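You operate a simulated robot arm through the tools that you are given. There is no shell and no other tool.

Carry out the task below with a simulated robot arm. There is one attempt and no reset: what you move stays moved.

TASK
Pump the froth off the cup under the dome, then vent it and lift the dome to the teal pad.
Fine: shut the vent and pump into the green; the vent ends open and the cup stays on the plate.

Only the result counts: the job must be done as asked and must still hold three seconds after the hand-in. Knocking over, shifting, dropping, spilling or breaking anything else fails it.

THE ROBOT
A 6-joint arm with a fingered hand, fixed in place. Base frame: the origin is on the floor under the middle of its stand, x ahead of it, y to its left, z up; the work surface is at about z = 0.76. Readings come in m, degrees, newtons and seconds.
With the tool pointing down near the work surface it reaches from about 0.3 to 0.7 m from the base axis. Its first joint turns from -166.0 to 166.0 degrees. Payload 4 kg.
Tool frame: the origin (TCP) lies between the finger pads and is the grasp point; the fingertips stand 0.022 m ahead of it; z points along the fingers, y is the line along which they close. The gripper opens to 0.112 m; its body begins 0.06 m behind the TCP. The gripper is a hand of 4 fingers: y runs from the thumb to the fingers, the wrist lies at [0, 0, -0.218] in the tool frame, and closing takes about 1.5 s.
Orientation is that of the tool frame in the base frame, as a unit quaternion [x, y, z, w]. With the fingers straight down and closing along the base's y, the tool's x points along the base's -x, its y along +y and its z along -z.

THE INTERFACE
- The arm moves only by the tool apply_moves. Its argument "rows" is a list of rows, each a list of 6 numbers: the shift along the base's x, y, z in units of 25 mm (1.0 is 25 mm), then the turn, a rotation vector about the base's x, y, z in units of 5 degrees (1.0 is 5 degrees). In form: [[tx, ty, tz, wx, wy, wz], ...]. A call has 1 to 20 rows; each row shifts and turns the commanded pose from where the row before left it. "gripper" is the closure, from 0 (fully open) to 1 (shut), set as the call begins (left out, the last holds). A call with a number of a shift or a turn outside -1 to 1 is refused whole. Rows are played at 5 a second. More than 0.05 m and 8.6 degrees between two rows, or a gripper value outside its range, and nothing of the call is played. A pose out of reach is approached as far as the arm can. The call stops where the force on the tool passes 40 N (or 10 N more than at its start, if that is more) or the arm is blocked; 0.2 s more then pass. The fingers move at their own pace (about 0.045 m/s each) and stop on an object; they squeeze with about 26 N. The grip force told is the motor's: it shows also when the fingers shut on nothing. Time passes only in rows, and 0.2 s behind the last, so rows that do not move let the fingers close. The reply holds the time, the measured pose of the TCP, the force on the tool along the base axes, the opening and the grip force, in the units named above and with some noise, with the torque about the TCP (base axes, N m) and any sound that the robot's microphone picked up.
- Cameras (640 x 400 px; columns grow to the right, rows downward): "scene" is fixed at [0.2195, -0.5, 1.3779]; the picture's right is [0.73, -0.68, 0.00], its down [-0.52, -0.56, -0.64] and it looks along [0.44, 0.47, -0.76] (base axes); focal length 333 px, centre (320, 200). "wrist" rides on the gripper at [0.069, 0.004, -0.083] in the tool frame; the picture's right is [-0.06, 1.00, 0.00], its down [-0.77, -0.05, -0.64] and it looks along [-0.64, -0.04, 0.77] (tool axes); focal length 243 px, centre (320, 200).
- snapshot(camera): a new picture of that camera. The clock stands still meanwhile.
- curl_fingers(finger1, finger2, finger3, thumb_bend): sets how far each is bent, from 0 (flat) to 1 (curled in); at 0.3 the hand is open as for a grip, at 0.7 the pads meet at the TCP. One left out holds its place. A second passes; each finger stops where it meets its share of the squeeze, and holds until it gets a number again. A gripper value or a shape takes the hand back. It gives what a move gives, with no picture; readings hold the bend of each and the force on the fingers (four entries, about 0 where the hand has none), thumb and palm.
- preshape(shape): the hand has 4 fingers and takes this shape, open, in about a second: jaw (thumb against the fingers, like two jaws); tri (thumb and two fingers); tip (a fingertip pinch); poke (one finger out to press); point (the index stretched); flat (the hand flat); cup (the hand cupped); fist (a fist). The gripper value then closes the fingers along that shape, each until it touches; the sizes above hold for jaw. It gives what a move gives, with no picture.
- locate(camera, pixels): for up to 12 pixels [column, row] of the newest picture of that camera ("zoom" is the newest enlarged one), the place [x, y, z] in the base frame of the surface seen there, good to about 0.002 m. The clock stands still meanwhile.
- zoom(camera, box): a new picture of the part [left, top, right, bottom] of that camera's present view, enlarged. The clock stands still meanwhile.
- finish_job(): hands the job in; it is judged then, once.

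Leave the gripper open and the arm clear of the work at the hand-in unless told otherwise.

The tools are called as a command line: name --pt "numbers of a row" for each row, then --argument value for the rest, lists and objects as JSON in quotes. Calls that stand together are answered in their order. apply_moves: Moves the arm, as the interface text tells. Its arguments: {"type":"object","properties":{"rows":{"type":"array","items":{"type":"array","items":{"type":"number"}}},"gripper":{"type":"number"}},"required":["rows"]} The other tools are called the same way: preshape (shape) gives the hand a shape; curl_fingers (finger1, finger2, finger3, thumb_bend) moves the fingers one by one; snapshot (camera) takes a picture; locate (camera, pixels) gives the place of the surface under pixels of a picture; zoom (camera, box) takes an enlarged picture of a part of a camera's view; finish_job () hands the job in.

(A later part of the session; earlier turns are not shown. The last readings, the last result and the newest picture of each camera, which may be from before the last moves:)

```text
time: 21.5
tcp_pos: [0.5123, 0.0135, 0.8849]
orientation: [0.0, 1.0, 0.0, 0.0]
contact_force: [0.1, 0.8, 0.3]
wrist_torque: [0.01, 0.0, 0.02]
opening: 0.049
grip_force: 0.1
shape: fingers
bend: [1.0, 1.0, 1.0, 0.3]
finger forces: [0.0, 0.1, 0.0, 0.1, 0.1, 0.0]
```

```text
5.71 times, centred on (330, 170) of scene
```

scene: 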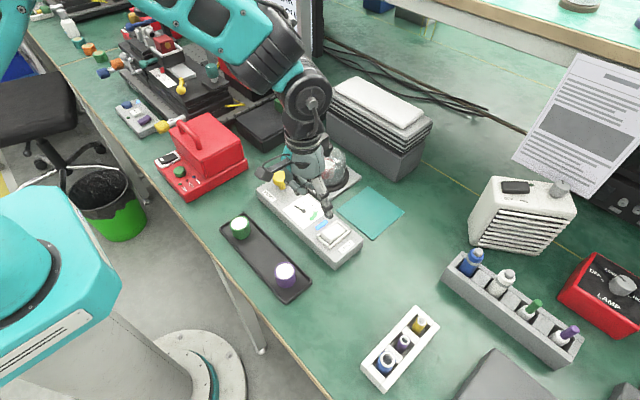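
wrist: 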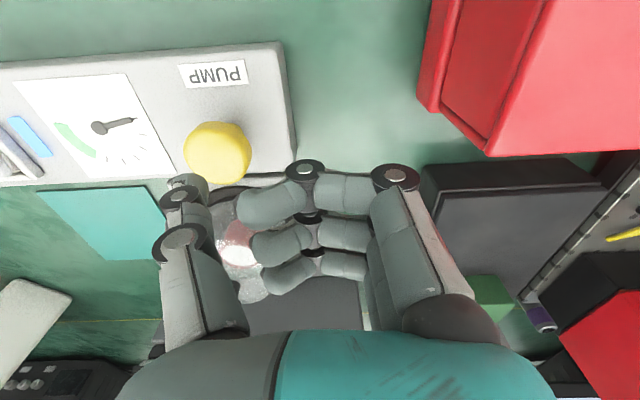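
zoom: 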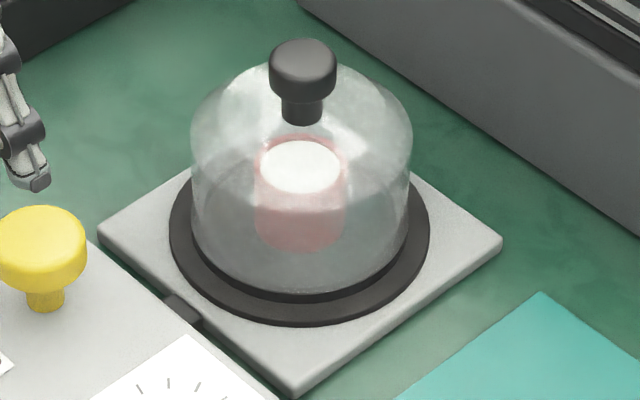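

The gauge holds in the green, and the white froth looks slightly lower in the cup. I'll wait a few seconds and compare.

apply_moves --pt "0 0 0 0 0 0" --pt "0 0 0 0 0 0" --pt "0 0 0 0 0 0" --pt "0 0 0 0 0 0" --pt "0 0 0 0 0 0" --pt "0 0 0 0 0 0" --pt "0 0 0 0 0 0" --pt "0 0 0 0 0 0" --pt "0 0 0 0 0 0" --pt "0 0 0 0 0 0" --pt "0 0 0 0 0 0" --pt "0 0 0 0 0 0" --pt "0 0 0 0 0 0" --pt "0 0 0 0 0 0" --pt "0 0 0 0 0 0" --pt "0 0 0 0 0 0" --pt "0 0 0 0 0 0" --pt "0 0 0 0 0 0" --pt "0 0 0 0 0 0" --pt "0 0 0 0 0 0"

zoom --camera "scene" --box '[285, 190, 335, 230]'

zoom --camera "scene" --box '[290, 135, 370, 205]'

```text
time: 25.7
tcp_pos: [0.5123, 0.0134, 0.8837]
orientation: [0.0, 1.0, 0.0, 0.0]
contact_force: [-1.3, 0.6, 0.4]
wrist_torque: [0.02, -0.03, 0.01]
opening: 0.0491
grip_force: 0.1
shape: fingers
bend: [1.0, 1.0, 1.0, 0.3]
finger forces: [0.0, 0.0, 0.1, 0.0, 0.1, 0.0]
```

```text
10.00 times, centred on (310, 210) of scene
```

zoom: 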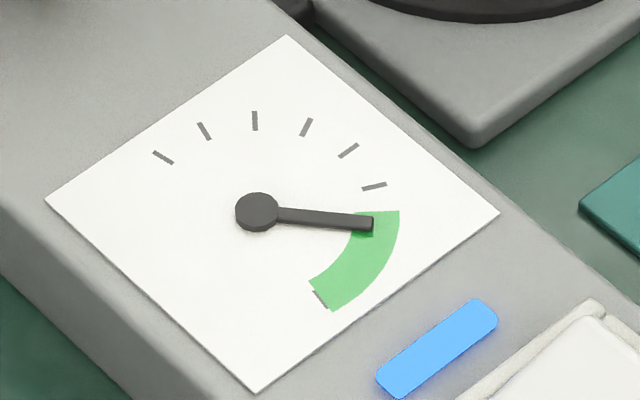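

```text
5.71 times, centred on (330, 170) of scene
```

zoom: 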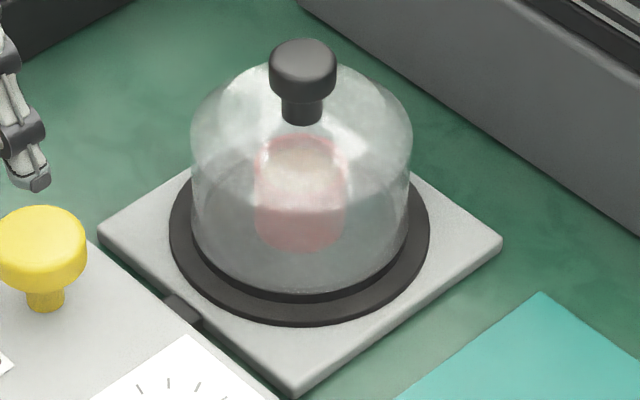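

The froth is clearing: the white disc has turned into a pinkish liquid, and the gauge is steady. I'll wait some more until it's fully gone.

apply_moves --pt "0 0 0 0 0 0" --pt "0 0 0 0 0 0" --pt "0 0 0 0 0 0" --pt "0 0 0 0 0 0" --pt "0 0 0 0 0 0" --pt "0 0 0 0 0 0" --pt "0 0 0 0 0 0" --pt "0 0 0 0 0 0" --pt "0 0 0 0 0 0" --pt "0 0 0 0 0 0" --pt "0 0 0 0 0 0" --pt "0 0 0 0 0 0" --pt "0 0 0 0 0 0" --pt "0 0 0 0 0 0" --pt "0 0 0 0 0 0" --pt "0 0 0 0 0 0" --pt "0 0 0 0 0 0" --pt "0 0 0 0 0 0" --pt "0 0 0 0 0 0" --pt "0 0 0 0 0 0"

zoom --camera "scene" --box '[305, 145, 350, 190]'

zoom --camera "scene" --box '[285, 190, 335, 230]'

```text
time: 29.9
tcp_pos: [0.5121, 0.0131, 0.8847]
orientation: [0.0, 1.0, 0.0, 0.0]
contact_force: [-0.1, -0.5, -0.1]
wrist_torque: [0.05, 0.01, -0.03]
opening: 0.0491
grip_force: 0.1
shape: fingers
bend: [1.0, 1.0, 1.0, 0.3]
finger forces: [0.1, 0.0, 0.0, 0.0, 0.1, 0.0]
```

```text
8.89 times, centred on (328, 168) of scene
```

zoom: 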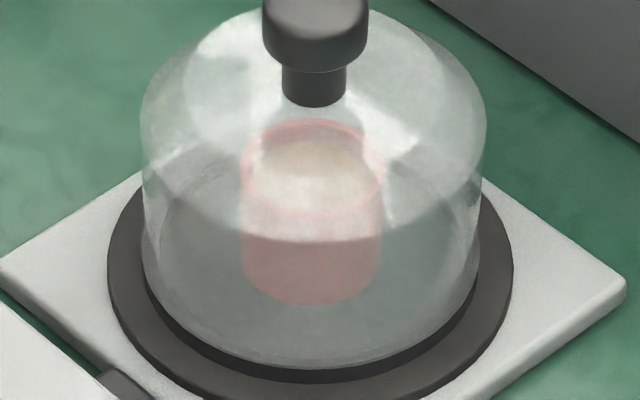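

```text
10.00 times, centred on (310, 210) of scene
```

zoom: 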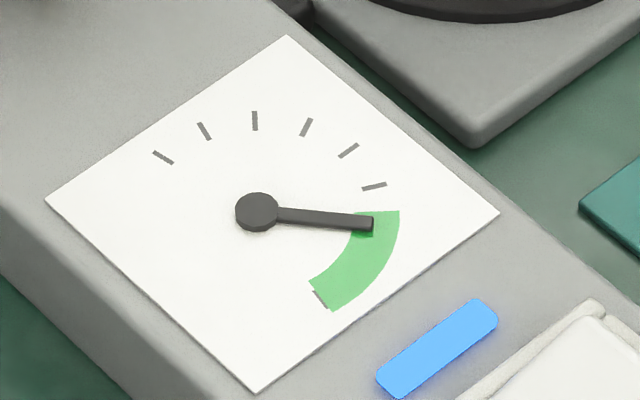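

The froth is gone, leaving a flat beige liquid, and the gauge is steady in the green. Now I'll vent. I'll move so the thumb tip is above the rocker's raised high-x end at about (0.523,-0.233).

apply_moves --pt "0 0 0.8 0 0 0" --pt "0.055 -0.9 0 0 0 0" --pt "0.055 -0.9 0 0 0 0" --pt "0.055 -0.9 0 0 0 0" --pt "0.055 -0.9 0 0 0 0" --pt "0.055 -0.9 0 0 0 0" --pt "0.055 -0.9 0 0 0 0" --pt "0.055 -0.9 0 0 0 0" --pt "0.055 -0.9 0 0 0 0" --pt "0 0 -0.8 0 0 0" --pt "0 0 -0.8 0 0 0" --pt "0 0 -0.6 0 0 0" --pt "0 0 0 0 0 0"

zoom --camera "scene" --box '[300, 195, 370, 255]'

zoom --camera "wrist" --box '[120, 90, 280, 240]'

```text
time: 32.7
tcp_pos: [0.5232, -0.1654, 0.8491]
orientation: [0.0, 1.0, 0.0, 0.0]
contact_force: [-0.1, -0.1, 0.6]
wrist_torque: [-0.01, -0.01, 0.01]
opening: 0.049
grip_force: 0.0
shape: fingers
bend: [1.0, 1.0, 1.0, 0.3]
finger forces: [0.0, 0.0, 0.1, 0.0, 0.0, 0.0]
```

```text
6.67 times, centred on (335, 225) of scene
```

zoom: 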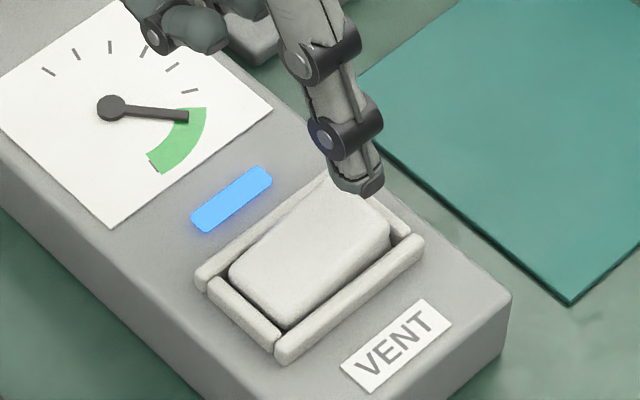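

```text
2.67 times, centred on (200, 165) of wrist
```

zoom: 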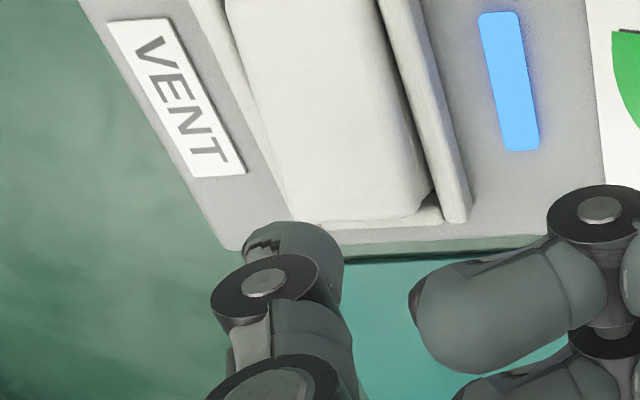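

The tip is above the raised high-x end. I'll press down to the depth that flipped it before.

apply_moves --pt "0 0 -0.4 0 0 0" --pt "0 0 -0.2 0 0 0" --pt "0 0 -0.12 0 0 0" --pt "0 0 -0.12 0 0 0" --pt "0 0 -0.1 0 0 0" --pt "0 0 -0.08 0 0 0" --pt "0 0 0 0 0 0"

zoom --camera "scene" --box '[300, 195, 370, 255]'

```text
time: 34.3
tcp_pos: [0.5241, -0.1671, 0.8241]
orientation: [-0.001, 1.0, 0.0, 0.001]
contact_force: [-0.9, 7.7, 18.5]
wrist_torque: [-1.15, 0.07, -0.02]
opening: 0.05
grip_force: 8.8
shape: fingers
bend: [1.0, 1.0, 1.0, 0.29]
finger forces: [0.0, 0.0, 0.1, 0.1, 17.5, 0.0]
```

```text
6.67 times, centred on (335, 225) of scene
```

zoom: 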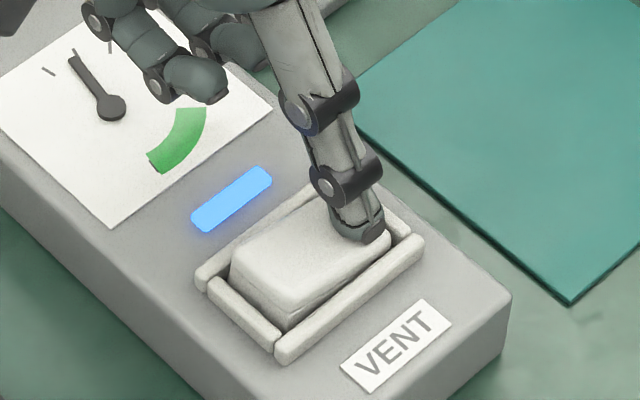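

The rocker flipped and the needle is falling, so it's venting. I'll lift away and wait for the gauge to reach zero.

apply_moves --pt "0 0 0.4 0 0 0" --pt "0 0 0.8 0 0 0" --pt "0 0 1 0 0 0" --pt "0 0 1 0 0 0" --pt "0 0 1 0 0 0" --pt "0 0 1 0 0 0" --pt "0 0 1 0 0 0" --pt "0 0 1 0 0 0" --pt "0 0 0 0 0 0" --pt "0 0 0 0 0 0"

preshape --shape "jaw"

snapshot --camera "scene"

zoom --camera "scene" --box '[280, 130, 380, 260]'

snapshot --camera "wrist"

```text
time: 36.5
tcp_pos: [0.5224, -0.1679, 1.0034]
orientation: [0.0, 1.0, 0.0, 0.0]
contact_force: [-0.2, 0.0, -0.4]
wrist_torque: [-0.01, 0.01, -0.02]
opening: 0.0491
grip_force: 0.2
shape: fingers
bend: [1.0, 1.0, 1.0, 0.3]
finger forces: [0.1, 0.0, 0.0, 0.1, 0.0, 0.0]
```

```text
time: 37.4
tcp_pos: [0.5224, -0.1669, 1.0033]
orientation: [0.0, 1.0, 0.0, 0.0]
contact_force: [-0.5, -0.1, -0.5]
wrist_torque: [-0.02, -0.01, 0.06]
opening: 0.1119
grip_force: 0.0
shape: jaw
bend: [0.3, 0.3, 0.3, 0.3]
finger forces: [0.0, 0.0, 0.0, 0.0, 0.1, 0.1]
```

```text
taken
```

scene: 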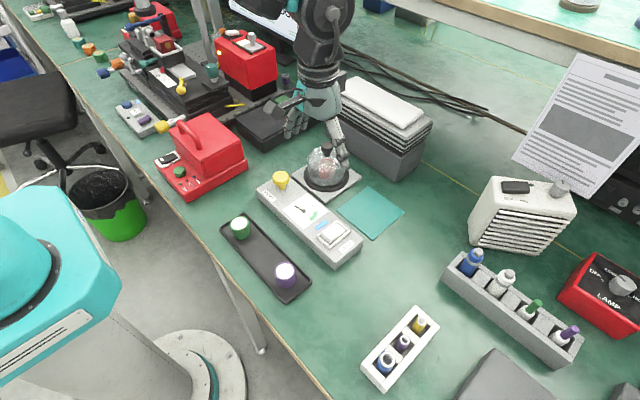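

```text
3.08 times, centred on (330, 195) of scene
```

zoom: 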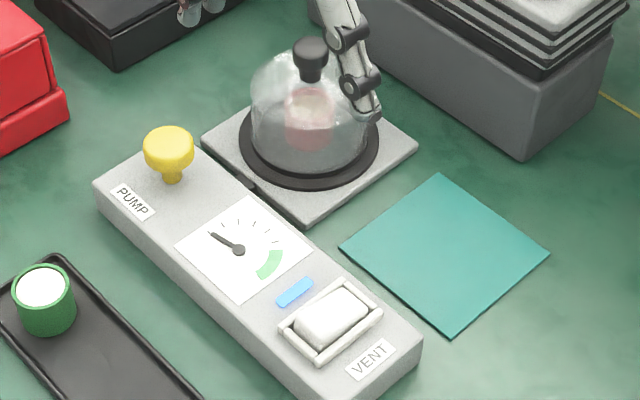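

```text
taken
```

wrist: 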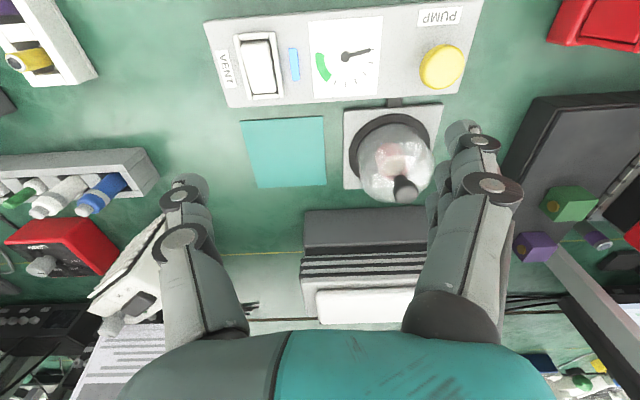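

The gauge is back at zero and the vent rocker is in its original (open) position. Next I'll locate the dome's black knob precisely from both cameras, along with the dome foot and the pad corners.

zoom --camera "wrist" --box '[340, 100, 450, 210]'

locate --camera "zoom" --pixels '[[355, 310], [320, 310], [390, 315], [355, 285], [355, 335], [340, 270], [200, 200], [130, 160], [50, 60], [420, 40]]'

zoom --camera "scene" --box '[300, 130, 360, 180]'

locate --camera "zoom" --pixels '[[270, 130], [245, 145], [300, 140], [270, 110], [270, 165], [275, 195], [260, 200], [290, 200], [270, 120], [230, 160], [315, 160]]'

```text
3.64 times, centred on (395, 155) of wrist
```

zoom: 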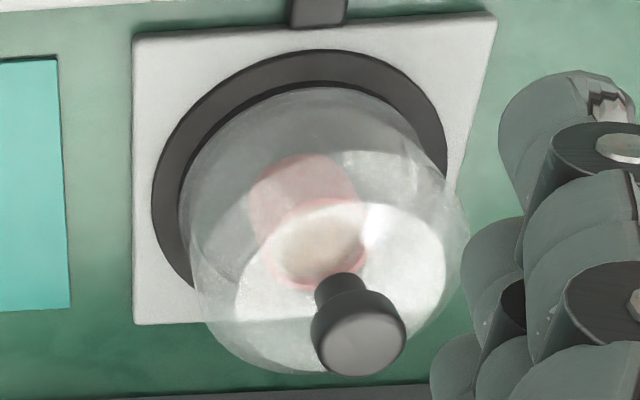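

```text
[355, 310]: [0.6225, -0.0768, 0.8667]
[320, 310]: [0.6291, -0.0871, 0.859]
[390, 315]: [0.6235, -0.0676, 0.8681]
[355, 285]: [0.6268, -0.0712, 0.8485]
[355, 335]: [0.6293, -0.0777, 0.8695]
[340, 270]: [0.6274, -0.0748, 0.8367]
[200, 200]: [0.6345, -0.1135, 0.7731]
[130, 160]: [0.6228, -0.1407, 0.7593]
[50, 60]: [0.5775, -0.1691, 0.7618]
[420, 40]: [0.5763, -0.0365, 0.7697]
```

```text
8.00 times, centred on (330, 155) of scene
```

zoom: 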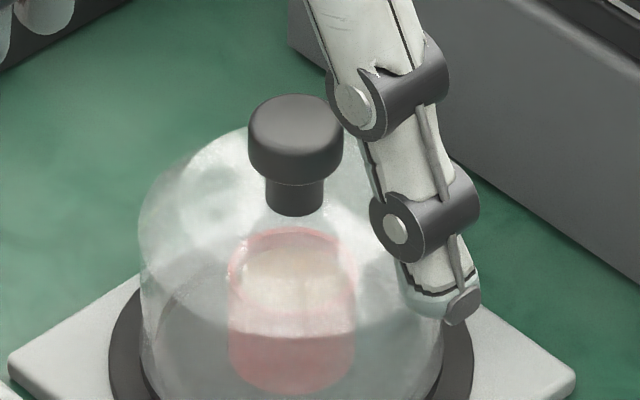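

```text
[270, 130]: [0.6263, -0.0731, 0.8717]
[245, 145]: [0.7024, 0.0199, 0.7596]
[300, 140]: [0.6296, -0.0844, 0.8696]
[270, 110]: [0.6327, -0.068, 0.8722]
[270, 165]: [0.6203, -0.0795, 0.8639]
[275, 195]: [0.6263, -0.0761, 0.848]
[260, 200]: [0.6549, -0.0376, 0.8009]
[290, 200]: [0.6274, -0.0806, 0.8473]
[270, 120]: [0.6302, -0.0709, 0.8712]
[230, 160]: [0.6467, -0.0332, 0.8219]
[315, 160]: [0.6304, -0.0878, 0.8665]
```

The knob's head is about 27 mm wide at z 0.857–0.872, centred near (0.632,-0.077), with a narrower stem below it. I'll move the open jaw above it and check the alignment.

apply_moves --pt "0.731 0.6 -0.2 0 0 0" --pt "0.731 0.6 -0.2 0 0 0" --pt "0.731 0.6 -0.2 0 0 0" --pt "0.731 0.6 -0.2 0 0 0" --pt "0.731 0.6 -0.2 0 0 0" --pt "0.731 0.6 -0.2 0 0 0" --pt "0 0 -0.6 0 0 0" --pt "0 0 0 0 0 0" --pt "0 0 0 0 0 0" --gripper 0

snapshot --camera "wrist"

zoom --camera "scene" --box '[260, 60, 420, 220]'

```text
time: 39.4
tcp_pos: [0.633, -0.0768, 0.9587]
orientation: [0.0, 1.0, 0.0, 0.0]
contact_force: [0.4, 0.9, 0.8]
wrist_torque: [0.03, 0.03, -0.01]
opening: 0.1122
grip_force: 0.1
shape: jaw
bend: [0.3, 0.3, 0.3, 0.3]
finger forces: [0.0, 0.1, 0.0, 0.0, 0.0, 0.0]
```

```text
taken
```

wrist: 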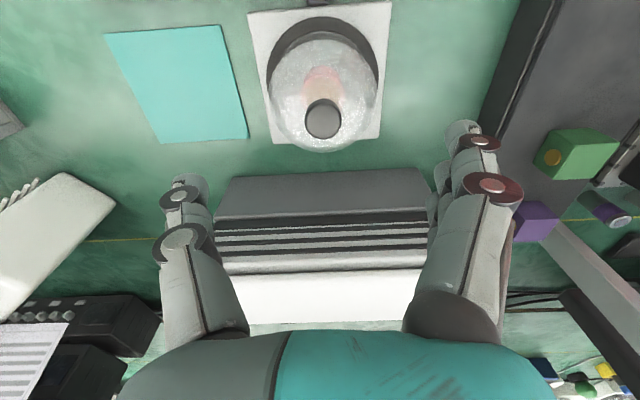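

```text
2.50 times, centred on (340, 140) of scene
```

zoom: 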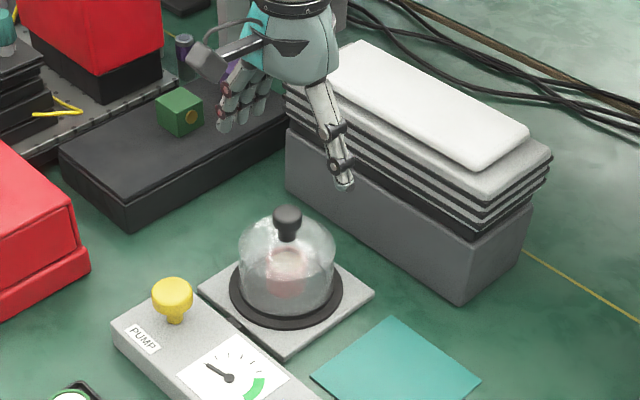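

The hand is above the dome, with the knob top at about (322,118) in the wrist view. I'll refine the knob centre.

zoom --camera "wrist" --box '[285, 85, 365, 145]'

locate --camera "zoom" --pixels '[[295, 215], [165, 215], [425, 220], [300, 105], [300, 300], [180, 200], [410, 200], [300, 220], [300, 260], [300, 150]]'

```text
6.67 times, centred on (325, 115) of wrist
```

zoom: 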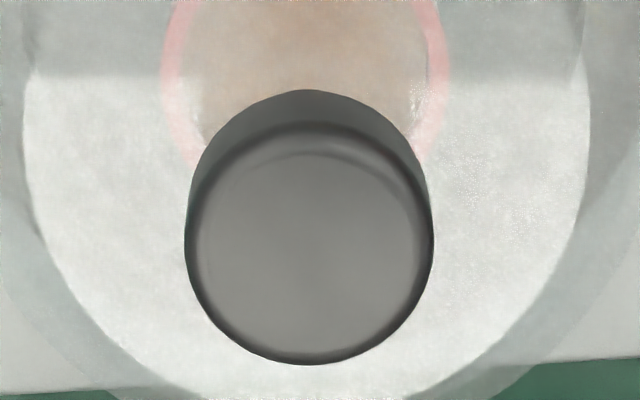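

```text
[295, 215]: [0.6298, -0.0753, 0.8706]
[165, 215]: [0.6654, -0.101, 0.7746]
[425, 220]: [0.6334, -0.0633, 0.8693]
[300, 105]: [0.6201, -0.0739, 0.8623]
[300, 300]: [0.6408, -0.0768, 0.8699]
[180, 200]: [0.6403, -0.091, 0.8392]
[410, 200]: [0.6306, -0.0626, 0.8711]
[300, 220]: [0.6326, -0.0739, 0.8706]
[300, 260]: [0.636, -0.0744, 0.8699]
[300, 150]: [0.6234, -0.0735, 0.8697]
```

The knob centre is about (0.634,-0.0755), so the hand is aligned to within 1–2 mm. I'll descend to TCP z≈0.862 with the hand open.

apply_moves --pt "0.04 0.05 -0.7 0 0 0" --pt "0 0 -0.7 0 0 0" --pt "0 0 -0.7 0 0 0" --pt "0 0 -0.7 0 0 0" --pt "0 0 -0.6 0 0 0" --pt "0 0 -0.4 0 0 0" --pt "0 0 0 0 0 0"

snapshot --camera "wrist"

zoom --camera "scene" --box '[280, 100, 380, 200]'

```text
time: 41.0
tcp_pos: [0.6342, -0.0768, 0.8636]
orientation: [0.0, 1.0, -0.001, -0.001]
contact_force: [0.3, -0.8, 0.3]
wrist_torque: [0.0, -0.03, 0.01]
opening: 0.112
grip_force: 0.1
shape: jaw
bend: [0.3, 0.3, 0.3, 0.3]
finger forces: [0.1, 0.0, 0.0, 0.0, 0.0, 0.1]
```

```text
taken
```

wrist: 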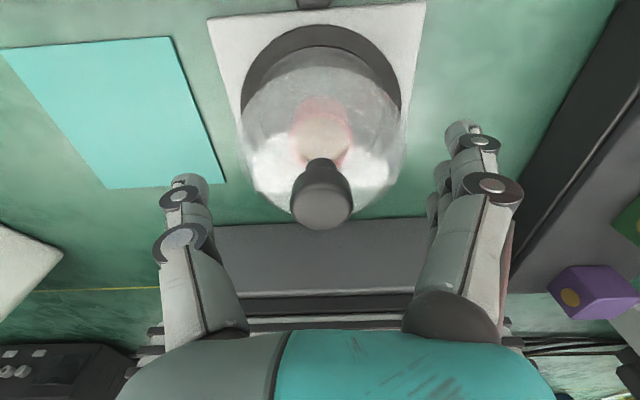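

```text
4.00 times, centred on (330, 150) of scene
```

zoom: 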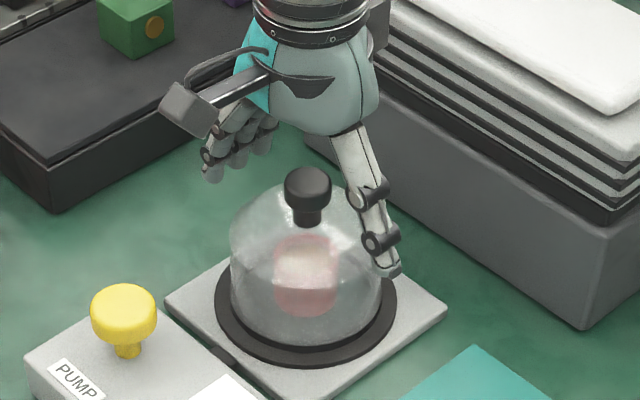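

The hand straddles the knob with no contact. I'll close the jaw on it while holding still.

apply_moves --pt "0 0 0 0 0 0" --pt "0 0 0 0 0 0" --pt "0 0 0 0 0 0" --pt "0 0 0 0 0 0" --pt "0 0 0 0 0 0" --pt "0 0 0 0 0 0" --pt "0 0 0 0 0 0" --pt "0 0 0 0 0 0" --pt "0 0 0 0 0 0" --pt "0 0 0 0 0 0" --gripper 1

snapshot --camera "wrist"

zoom --camera "scene" --box '[280, 100, 380, 200]'

```text
time: 43.2
tcp_pos: [0.6355, -0.0772, 0.8638]
orientation: [0.0, 1.0, 0.0, 0.001]
contact_force: [0.1, -0.7, 5.9]
wrist_torque: [0.24, 0.04, 0.02]
opening: 0.0039
grip_force: 26.3
shape: jaw
bend: [0.66, 0.72, 0.65, 0.72]
finger forces: [2.4, 19.2, 5.5, 0.0, 25.1, 0.1]
```

```text
taken
```

wrist: 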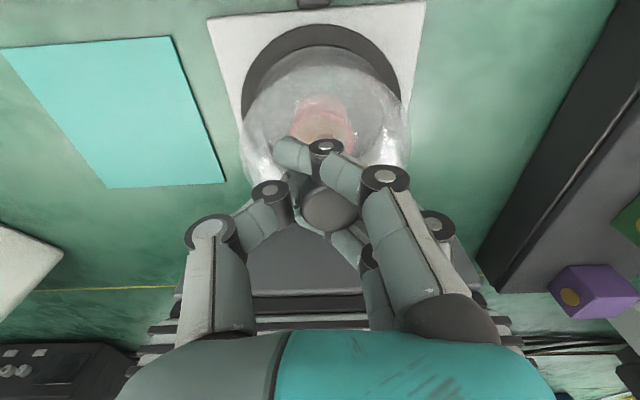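

```text
4.00 times, centred on (330, 150) of scene
```

zoom: 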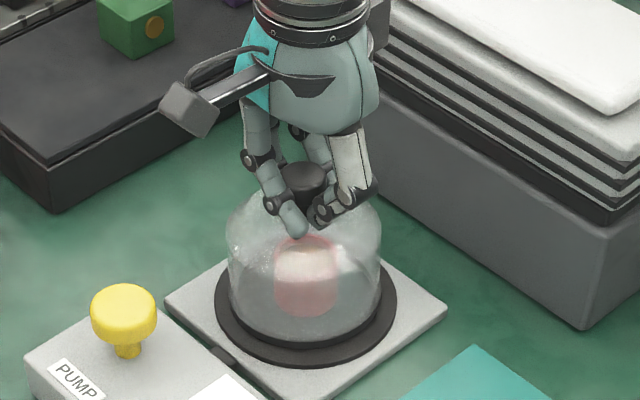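

The fingers caged the knob from below the head, with thumb at 25 N and middle finger at 19 N. I'll lift slowly straight up and check the load.

apply_moves --pt "0 0 0.15 0 0 0" --pt "0 0 0.2 0 0 0" --pt "0 0 0.25 0 0 0" --pt "0 0 0 0 0 0"

zoom --camera "scene" --box '[280, 100, 380, 200]'

```text
time: 44.2
tcp_pos: [0.6355, -0.0757, 0.878]
orientation: [0.0, 1.0, 0.0, 0.0]
contact_force: [0.5, 0.2, -1.5]
wrist_torque: [0.02, -0.01, 0.03]
opening: 0.0032
grip_force: 26.4
shape: jaw
bend: [0.67, 0.71, 0.66, 0.74]
finger forces: [0.0, 22.1, 2.4, 0.0, 26.6, 0.1]
```

```text
4.00 times, centred on (330, 150) of scene
```

zoom: 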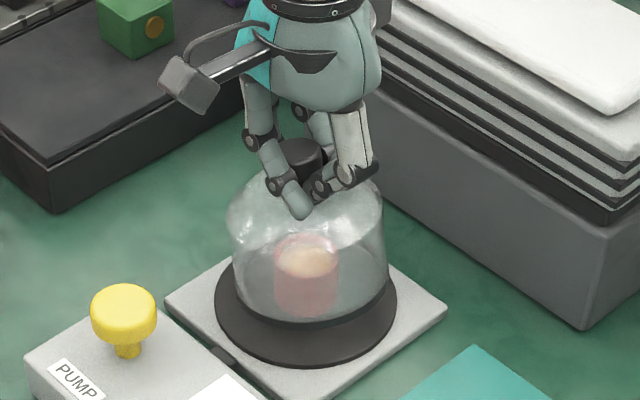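

The dome is off the seal and weighs about 1.5 N. I'll keep lifting slowly, straight up, well past the cup.

apply_moves --pt "0 0 0.3 0 0 0" --pt "0 0 0.4 0 0 0" --pt "0 0 0.4 0 0 0" --pt "0 0 0.4 0 0 0" --pt "0 0 0.4 0 0 0" --pt "0 0 0.4 0 0 0" --pt "0 0 0.4 0 0 0" --pt "0 0 0.4 0 0 0" --pt "0 0 0.2 0 0 0" --pt "0 0 0 0 0 0"

zoom --camera "scene" --box '[260, 80, 400, 240]'

snapshot --camera "wrist"

```text
time: 46.4
tcp_pos: [0.6349, -0.0769, 0.9615]
orientation: [-0.001, 1.0, 0.0, 0.001]
contact_force: [-0.5, -0.1, -1.8]
wrist_torque: [0.02, 0.03, 0.02]
opening: 0.0032
grip_force: 26.4
shape: jaw
bend: [0.67, 0.71, 0.67, 0.74]
finger forces: [0.1, 22.2, 2.3, 0.0, 26.4, 0.0]
```

```text
2.50 times, centred on (330, 160) of scene
```

zoom: 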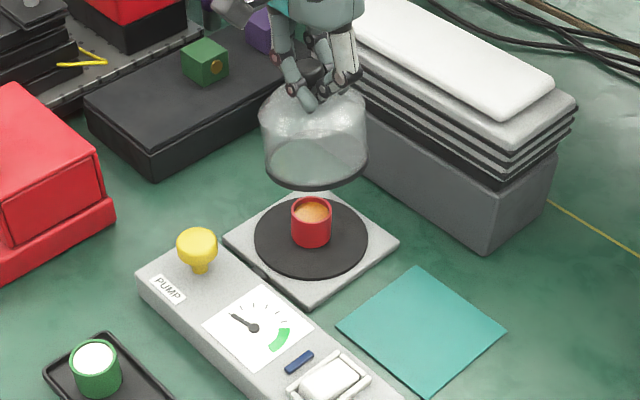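

```text
taken
```

wrist: 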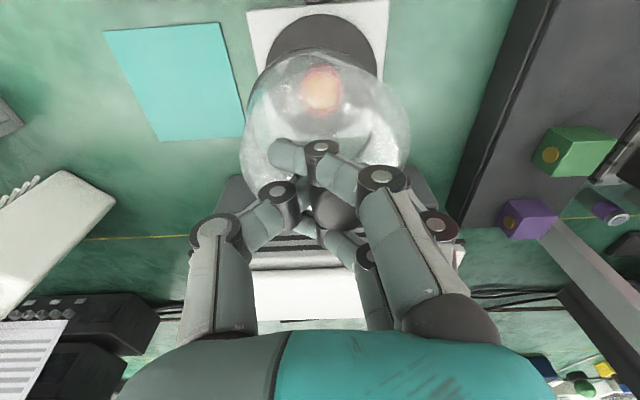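

The dome is clear and the cup sits on the black disc on the plate with flat liquid. The seal lamp went off, as expected. I'll check the dome's tilt and rim height, plus the pad corners.

zoom --camera "scene" --box '[300, 90, 380, 165]'

locate --camera "zoom" --pixels '[[140, 290], [200, 320], [240, 330], [300, 330], [360, 300], [120, 240], [370, 260]]'

snapshot --camera "scene"

locate --camera "scene" --pixels '[[370, 187], [404, 212], [371, 237], [338, 211], [371, 212], [327, 184], [341, 184], [313, 184], [327, 164], [327, 160], [340, 165]]'

```text
5.33 times, centred on (340, 128) of scene
```

zoom: 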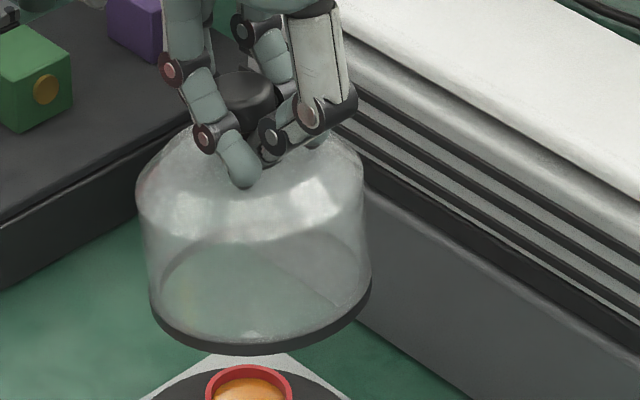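

```text
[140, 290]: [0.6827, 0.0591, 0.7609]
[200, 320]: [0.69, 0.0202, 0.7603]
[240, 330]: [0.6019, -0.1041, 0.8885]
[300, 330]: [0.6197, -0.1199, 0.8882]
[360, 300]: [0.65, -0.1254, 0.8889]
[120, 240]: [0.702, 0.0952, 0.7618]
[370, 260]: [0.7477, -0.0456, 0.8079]
```

```text
taken
```

scene: 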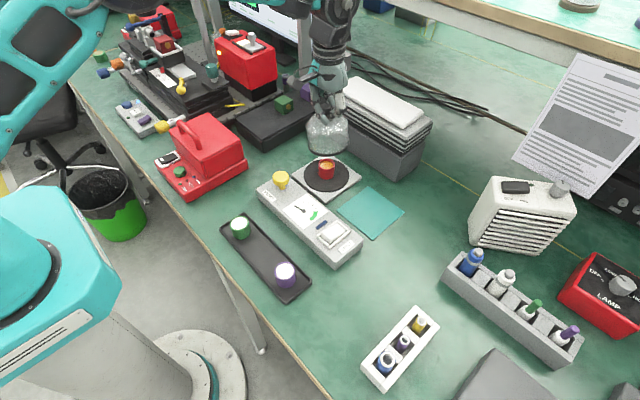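

```text
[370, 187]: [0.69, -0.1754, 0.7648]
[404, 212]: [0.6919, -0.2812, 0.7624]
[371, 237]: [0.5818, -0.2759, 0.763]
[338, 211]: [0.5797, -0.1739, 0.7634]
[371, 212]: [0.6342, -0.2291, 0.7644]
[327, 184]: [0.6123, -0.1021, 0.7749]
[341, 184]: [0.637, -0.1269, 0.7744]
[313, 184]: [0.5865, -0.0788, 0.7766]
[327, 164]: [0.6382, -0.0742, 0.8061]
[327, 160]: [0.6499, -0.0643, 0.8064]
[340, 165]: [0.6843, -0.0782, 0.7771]
```

The rim is near z≈0.885 and the dome hangs slightly tilted (about 5° in the picture). I'll measure the tilt along the dark rim band so I can level it before placing.

zoom --camera "scene" --box '[312, 130, 352, 160]'

locate --camera "zoom" --pixels '[[120, 230], [160, 270], [200, 295], [250, 312], [300, 318], [350, 315], [400, 300], [450, 270], [490, 230]]'

```text
13.33 times, centred on (332, 145) of scene
```

zoom: 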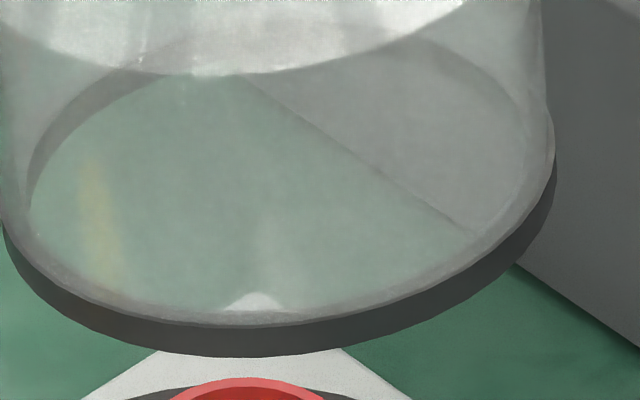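

```text
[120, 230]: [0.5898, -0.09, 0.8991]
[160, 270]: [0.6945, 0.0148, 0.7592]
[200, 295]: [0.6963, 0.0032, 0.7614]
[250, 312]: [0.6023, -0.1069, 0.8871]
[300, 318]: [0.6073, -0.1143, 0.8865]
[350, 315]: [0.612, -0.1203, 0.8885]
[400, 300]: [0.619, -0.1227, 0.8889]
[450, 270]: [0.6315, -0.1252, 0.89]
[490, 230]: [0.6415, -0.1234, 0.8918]
```

Now I'll sample the middle of the dark rim band itself.

locate --camera "zoom" --pixels '[[15, 248], [50, 290], [100, 318], [150, 333], [200, 340], [250, 341], [300, 339], [350, 332], [400, 318], [450, 298], [500, 265], [540, 218]]'

```text
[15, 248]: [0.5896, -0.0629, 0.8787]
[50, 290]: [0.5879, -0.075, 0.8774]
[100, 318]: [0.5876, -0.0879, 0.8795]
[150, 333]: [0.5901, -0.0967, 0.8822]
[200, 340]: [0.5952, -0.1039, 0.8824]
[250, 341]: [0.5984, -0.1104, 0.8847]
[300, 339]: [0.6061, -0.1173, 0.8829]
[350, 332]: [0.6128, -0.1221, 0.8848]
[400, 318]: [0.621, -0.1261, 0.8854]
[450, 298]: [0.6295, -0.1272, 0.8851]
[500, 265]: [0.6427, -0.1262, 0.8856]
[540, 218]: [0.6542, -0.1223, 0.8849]
```

The rim fits a plane with its +y side lower by about 7° and its centre near (0.635,-0.080). I'll carry the dome slowly to above the teal pad (centre ≈ (0.635,-0.227)) while turning +7° about x to level it.

apply_moves --pt "0 -0.3 0 0 0 0" --pt "0 -0.5 0 0 0 0" --pt "0 -0.5 0 0.2 0 0" --pt "0 -0.5 0 0.2 0 0" --pt "0 -0.5 0 0.2 0 0" --pt "0 -0.5 0 0.2 0 0" --pt "0 -0.5 0 0.2 0 0" --pt "0 -0.5 0 0.2 0 0" --pt "0 -0.5 0 0.2 0 0" --pt "0 -0.5 0 0 0 0" --pt "0 -0.5 0 0 0 0" --pt "0 -0.5 0 0 0 0" --pt "0 -0.5 0 0 0 0" --pt "0 0 0 0 0 0" --pt "0 0 0 0 0 0"

snapshot --camera "scene"

zoom --camera "scene" --box '[330, 110, 430, 190]'

```text
time: 49.6
tcp_pos: [0.6227, -0.2402, 0.9598]
orientation: [0.0, 0.998, 0.06, 0.0]
contact_force: [-0.6, 0.2, -1.5]
wrist_torque: [-0.02, -0.06, -0.04]
opening: 0.003
grip_force: 26.1
shape: jaw
bend: [0.67, 0.71, 0.67, 0.74]
finger forces: [0.1, 22.9, 2.3, 0.0, 27.0, 0.0]
out of reach, approached as far as the arm can: row 13
```

```text
taken
```

scene: 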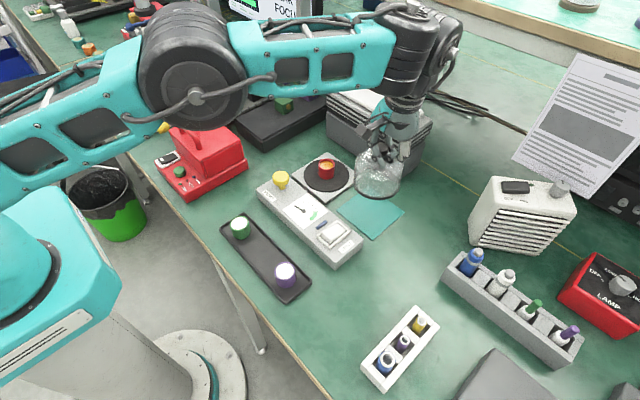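

```text
5.00 times, centred on (380, 150) of scene
```

zoom: 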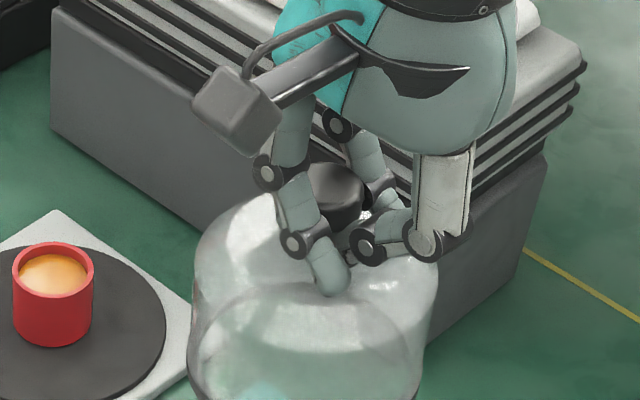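

The arm hit its reach limit at this height, at (0.623,-0.240). It should reach further lower down. I'll check the dome's level and position.

zoom --camera "scene" --box '[340, 150, 420, 210]'

locate --camera "zoom" --pixels '[[120, 290], [150, 325], [200, 350], [250, 360], [300, 360], [350, 350], [400, 325], [440, 280]]'

```text
6.67 times, centred on (380, 180) of scene
```

zoom: 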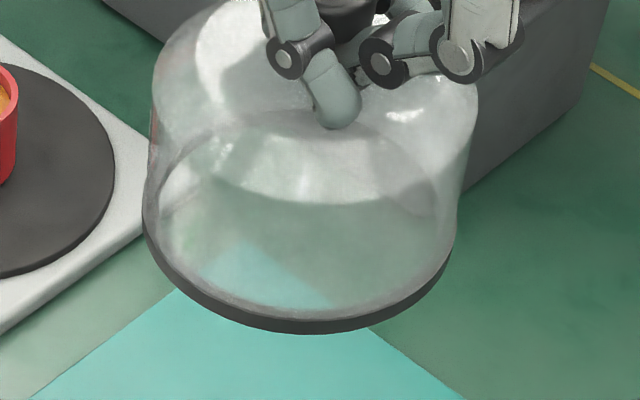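

```text
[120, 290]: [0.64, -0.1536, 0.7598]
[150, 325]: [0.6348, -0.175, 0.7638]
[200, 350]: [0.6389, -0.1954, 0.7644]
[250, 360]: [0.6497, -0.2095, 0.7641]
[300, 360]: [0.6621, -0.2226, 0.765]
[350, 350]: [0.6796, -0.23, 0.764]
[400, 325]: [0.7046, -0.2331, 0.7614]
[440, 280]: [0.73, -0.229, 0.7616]
```

I'll sample the middle of the dark rim band in this zoom.

locate --camera "zoom" --pixels '[[147, 230], [160, 255], [180, 278], [205, 297], [230, 311], [260, 321], [300, 327], [340, 323], [380, 311], [410, 294], [435, 269], [449, 246]]'

```text
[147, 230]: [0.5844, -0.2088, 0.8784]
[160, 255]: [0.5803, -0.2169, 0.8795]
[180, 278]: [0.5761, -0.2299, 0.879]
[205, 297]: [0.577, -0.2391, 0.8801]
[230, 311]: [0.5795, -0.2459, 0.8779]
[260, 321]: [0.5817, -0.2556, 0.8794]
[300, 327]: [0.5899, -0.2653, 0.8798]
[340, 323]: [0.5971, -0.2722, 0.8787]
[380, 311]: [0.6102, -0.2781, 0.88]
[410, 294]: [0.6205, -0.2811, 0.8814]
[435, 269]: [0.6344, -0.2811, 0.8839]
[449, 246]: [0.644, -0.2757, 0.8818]
```

The rim is now level within about 3°, centred near (0.623,-0.2345), with its bottom at z≈0.876. I'll descend part way, where the reach improves, shift +7 mm in y, then re-read.

apply_moves --pt "0 0.1 -0.4 0 0 0" --pt "0 0.1 -0.4 0 0 0" --pt "0 0.1 -0.4 0 0 0" --pt "0 0 -0.4 0 0 0" --pt "0 0 -0.4 0 0 0" --pt "0 0 -0.4 0 0 0" --pt "0 0 -0.4 0 0 0" --pt "0 0 -0.4 0 0 0" --pt "0 0 0 0 0 0"

zoom --camera "scene" --box '[330, 150, 420, 240]'

```text
time: 51.6
tcp_pos: [0.6249, -0.2316, 0.8788]
orientation: [-0.001, 0.998, 0.061, 0.0]
contact_force: [0.2, 1.3, -1.5]
wrist_torque: [-0.02, 0.0, 0.01]
opening: 0.0028
grip_force: 25.9
shape: jaw
bend: [0.67, 0.71, 0.67, 0.74]
finger forces: [0.1, 23.3, 2.2, 0.0, 26.8, 0.0]
```

```text
4.44 times, centred on (375, 195) of scene
```

zoom: 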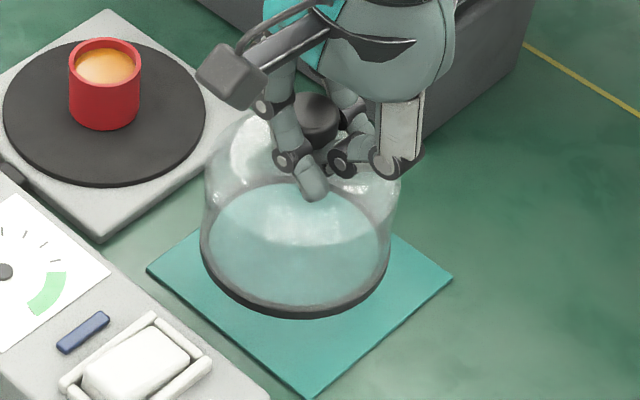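

I'm at (0.625,-0.232,0.879). I'll shift +10 mm in x, descend to a few mm above the pad, and check.

apply_moves --pt "0.2 -0.02 0 0 0 0" --pt "0.2 -0.02 0 0 0 0" --pt "0 0 -0.3 0 0 0" --pt "0 0 -0.3 0 0 0" --pt "0 0 -0.2 0 0 0" --pt "0 0 0 0 0 0"

zoom --camera "scene" --box '[330, 150, 420, 240]'

```text
time: 53.0
tcp_pos: [0.6337, -0.234, 0.8595]
orientation: [0.0, 0.998, 0.061, 0.0]
contact_force: [0.2, 0.8, -1.2]
wrist_torque: [-0.03, -0.02, 0.01]
opening: 0.003
grip_force: 26.0
shape: jaw
bend: [0.67, 0.71, 0.67, 0.74]
finger forces: [0.0, 23.5, 2.3, 0.1, 26.9, 0.1]
```

```text
4.44 times, centred on (375, 195) of scene
```

zoom: 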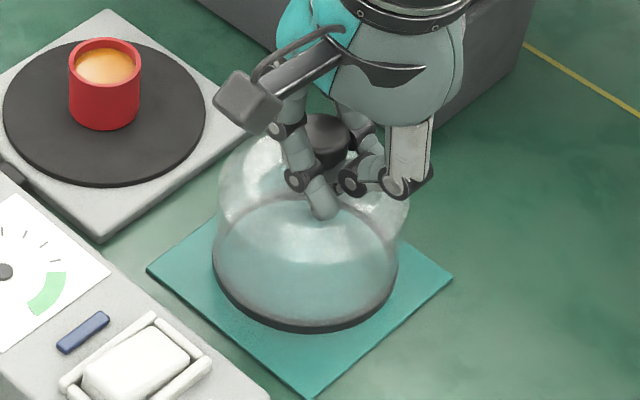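

The dome looks centred on the pad, a little above it. I'll measure the rim position.

locate --camera "zoom" --pixels '[[214, 270], [225, 292], [245, 310], [275, 323], [305, 327], [335, 323], [365, 310], [385, 291], [396, 268]]'

```text
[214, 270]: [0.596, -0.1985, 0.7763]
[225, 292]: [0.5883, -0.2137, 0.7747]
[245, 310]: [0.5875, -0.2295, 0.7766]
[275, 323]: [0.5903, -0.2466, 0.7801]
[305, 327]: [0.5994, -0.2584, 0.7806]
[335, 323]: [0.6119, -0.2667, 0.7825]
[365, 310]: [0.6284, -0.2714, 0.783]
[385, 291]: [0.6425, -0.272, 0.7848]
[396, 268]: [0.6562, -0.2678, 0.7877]
```

The rim centre is about (0.6345,-0.225), right on the pad centre, about 10 mm up and tilted a few degrees. I'll lower it gently until it touches and settles flat.

apply_moves --pt "0 0 -0.12 0 0 0" --pt "0 0 -0.12 0 0 0" --pt "0 0 -0.1 0 0 0" --pt "0 0 -0.08 0 0 0" --pt "0 0 0 0 0 0"

zoom --camera "scene" --box '[330, 150, 420, 240]'

```text
time: 54.2
tcp_pos: [0.6351, -0.2337, 0.851]
orientation: [0.0, 0.998, 0.06, 0.002]
contact_force: [1.1, -3.3, 12.0]
wrist_torque: [0.35, 0.05, -0.01]
opening: 0.003
grip_force: 26.2
shape: jaw
bend: [0.67, 0.72, 0.67, 0.74]
finger forces: [0.0, 28.0, 3.3, 0.1, 31.2, 0.0]
```

```text
4.44 times, centred on (375, 195) of scene
```

zoom: 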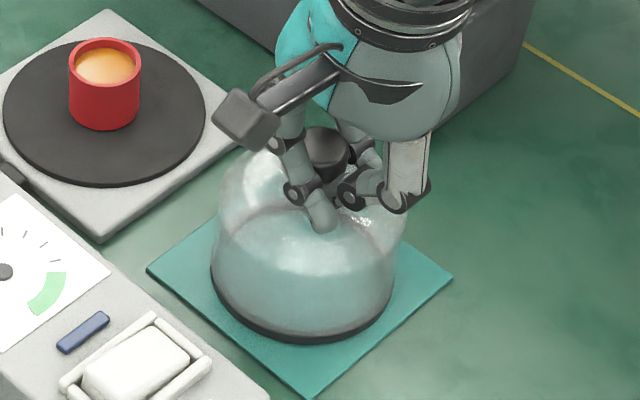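

It's in contact at about 12 N. I'll check whether the rim is flush on the pad.

locate --camera "zoom" --pixels '[[212, 275], [222, 300], [242, 320], [272, 333], [302, 337], [332, 333], [362, 319], [382, 299], [392, 275]]'

zoom --camera "scene" --box '[350, 190, 400, 230]'

```text
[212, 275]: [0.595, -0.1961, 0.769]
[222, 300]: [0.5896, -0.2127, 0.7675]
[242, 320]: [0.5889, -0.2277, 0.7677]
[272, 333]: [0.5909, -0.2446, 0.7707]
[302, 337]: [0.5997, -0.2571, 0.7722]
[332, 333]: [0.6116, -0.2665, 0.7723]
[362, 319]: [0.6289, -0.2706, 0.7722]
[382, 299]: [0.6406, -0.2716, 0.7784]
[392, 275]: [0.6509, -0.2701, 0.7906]
```

```text
10.00 times, centred on (375, 210) of scene
```

zoom: 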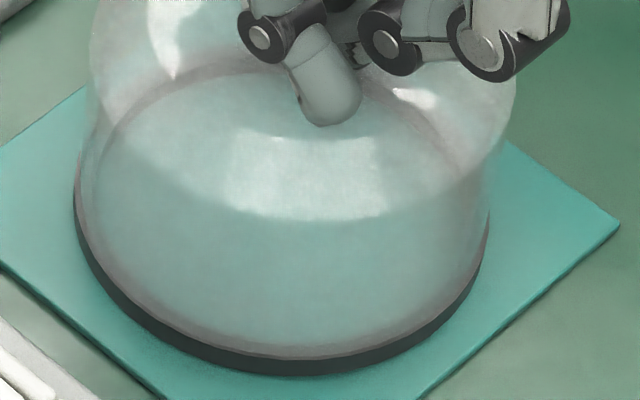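

The -y side is still about 3–4 mm high, a tilt of roughly 3°. I'll roll the dome about its touching edge (+3° about x, with a small matching shift) so it sits flat before I let go.

apply_moves --pt "0 -0.06 -0.03 0.2 0 0" --pt "0 -0.06 -0.03 0.2 0 0" --pt "0 -0.06 -0.03 0.2 0 0" --pt "0 0 0 0 0 0"

zoom --camera "scene" --box '[350, 190, 400, 230]'

locate --camera "zoom" --pixels '[[80, 220], [100, 275], [150, 325], [200, 350], [250, 362], [300, 366], [350, 358], [400, 340], [450, 300], [480, 255]]'

```text
time: 55.2
tcp_pos: [0.6348, -0.2371, 0.8476]
orientation: [-0.001, 0.996, 0.087, 0.001]
contact_force: [-0.8, 2.0, 17.8]
wrist_torque: [0.51, 0.04, 0.07]
opening: 0.0036
grip_force: 25.8
shape: jaw
bend: [0.67, 0.73, 0.67, 0.74]
finger forces: [0.0, 38.0, 2.8, 0.0, 23.2, 0.0]
```

```text
10.00 times, centred on (375, 210) of scene
```

zoom: 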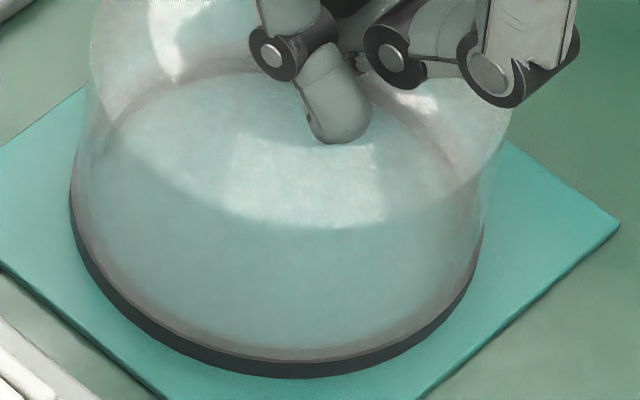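

```text
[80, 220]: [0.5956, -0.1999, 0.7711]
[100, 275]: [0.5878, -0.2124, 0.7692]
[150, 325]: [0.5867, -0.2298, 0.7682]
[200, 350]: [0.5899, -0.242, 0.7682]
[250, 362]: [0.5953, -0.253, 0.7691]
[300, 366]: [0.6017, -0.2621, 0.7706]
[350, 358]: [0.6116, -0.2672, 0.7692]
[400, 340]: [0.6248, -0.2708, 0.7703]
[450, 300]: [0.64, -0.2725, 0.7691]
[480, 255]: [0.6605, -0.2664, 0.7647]
```

The rim is flat on the pad now, with z≈0.769 all round. I'll ease the downward push by about 1 mm and open the hand while holding still.

apply_moves --pt "0 0 0.05 0 0 0" --pt "0 0 0 0 0 0"

apply_moves --pt "0 0 0 0 0 0" --pt "0 0 0 0 0 0" --pt "0 0 0 0 0 0" --pt "0 0 0 0 0 0" --pt "0 0 0 0 0 0" --pt "0 0 0 0 0 0" --pt "0 0 0 0 0 0" --pt "0 0 0 0 0 0" --pt "0 0 0 0 0 0" --gripper 0

snapshot --camera "wrist"

zoom --camera "scene" --box '[330, 150, 420, 240]'

```text
time: 55.8
tcp_pos: [0.6347, -0.2372, 0.8469]
orientation: [0.001, 0.996, 0.087, 0.0]
contact_force: [1.5, 1.4, 8.7]
wrist_torque: [0.3, 0.0, 0.0]
opening: 0.0034
grip_force: 25.6
shape: jaw
bend: [0.67, 0.73, 0.67, 0.74]
finger forces: [0.0, 32.7, 2.6, 0.0, 22.1, 0.1]
```

```text
time: 56.4
tcp_pos: [0.6392, -0.2386, 0.8622]
orientation: [-0.004, 0.997, 0.081, 0.012]
contact_force: [1.8, 5.2, 59.9]
wrist_torque: [-1.53, 0.18, 0.06]
opening: 0.1073
grip_force: 0.0
shape: jaw
bend: [0.3, 0.3, 0.3, 0.47]
finger forces: [0.1, 0.0, 0.0, 0.1, 58.1, 0.0]
stopped in row 2: the force on the tool passed its limit at 46 N (the readings are from after the stop); the commanded pose is now the measured one
```

```text
taken
```

wrist: 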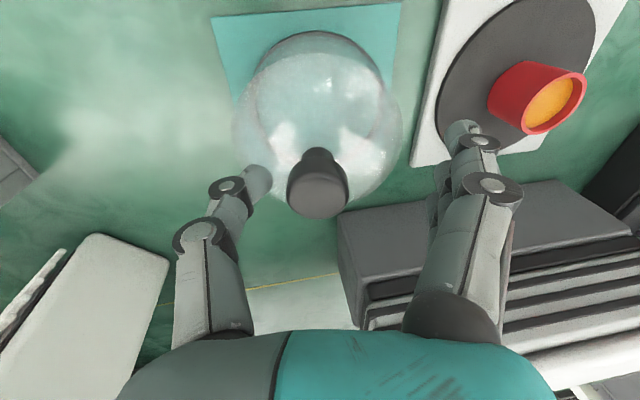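

```text
4.44 times, centred on (375, 195) of scene
```

zoom: 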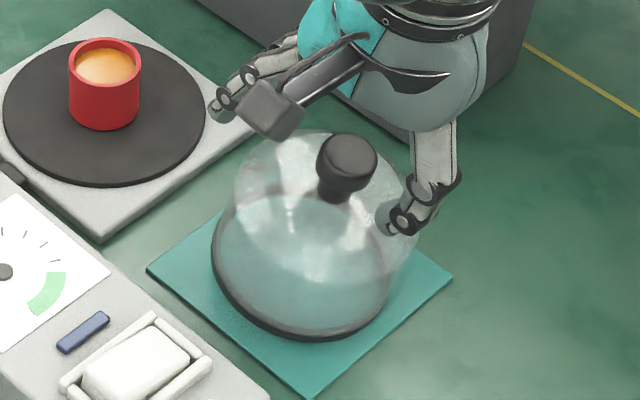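

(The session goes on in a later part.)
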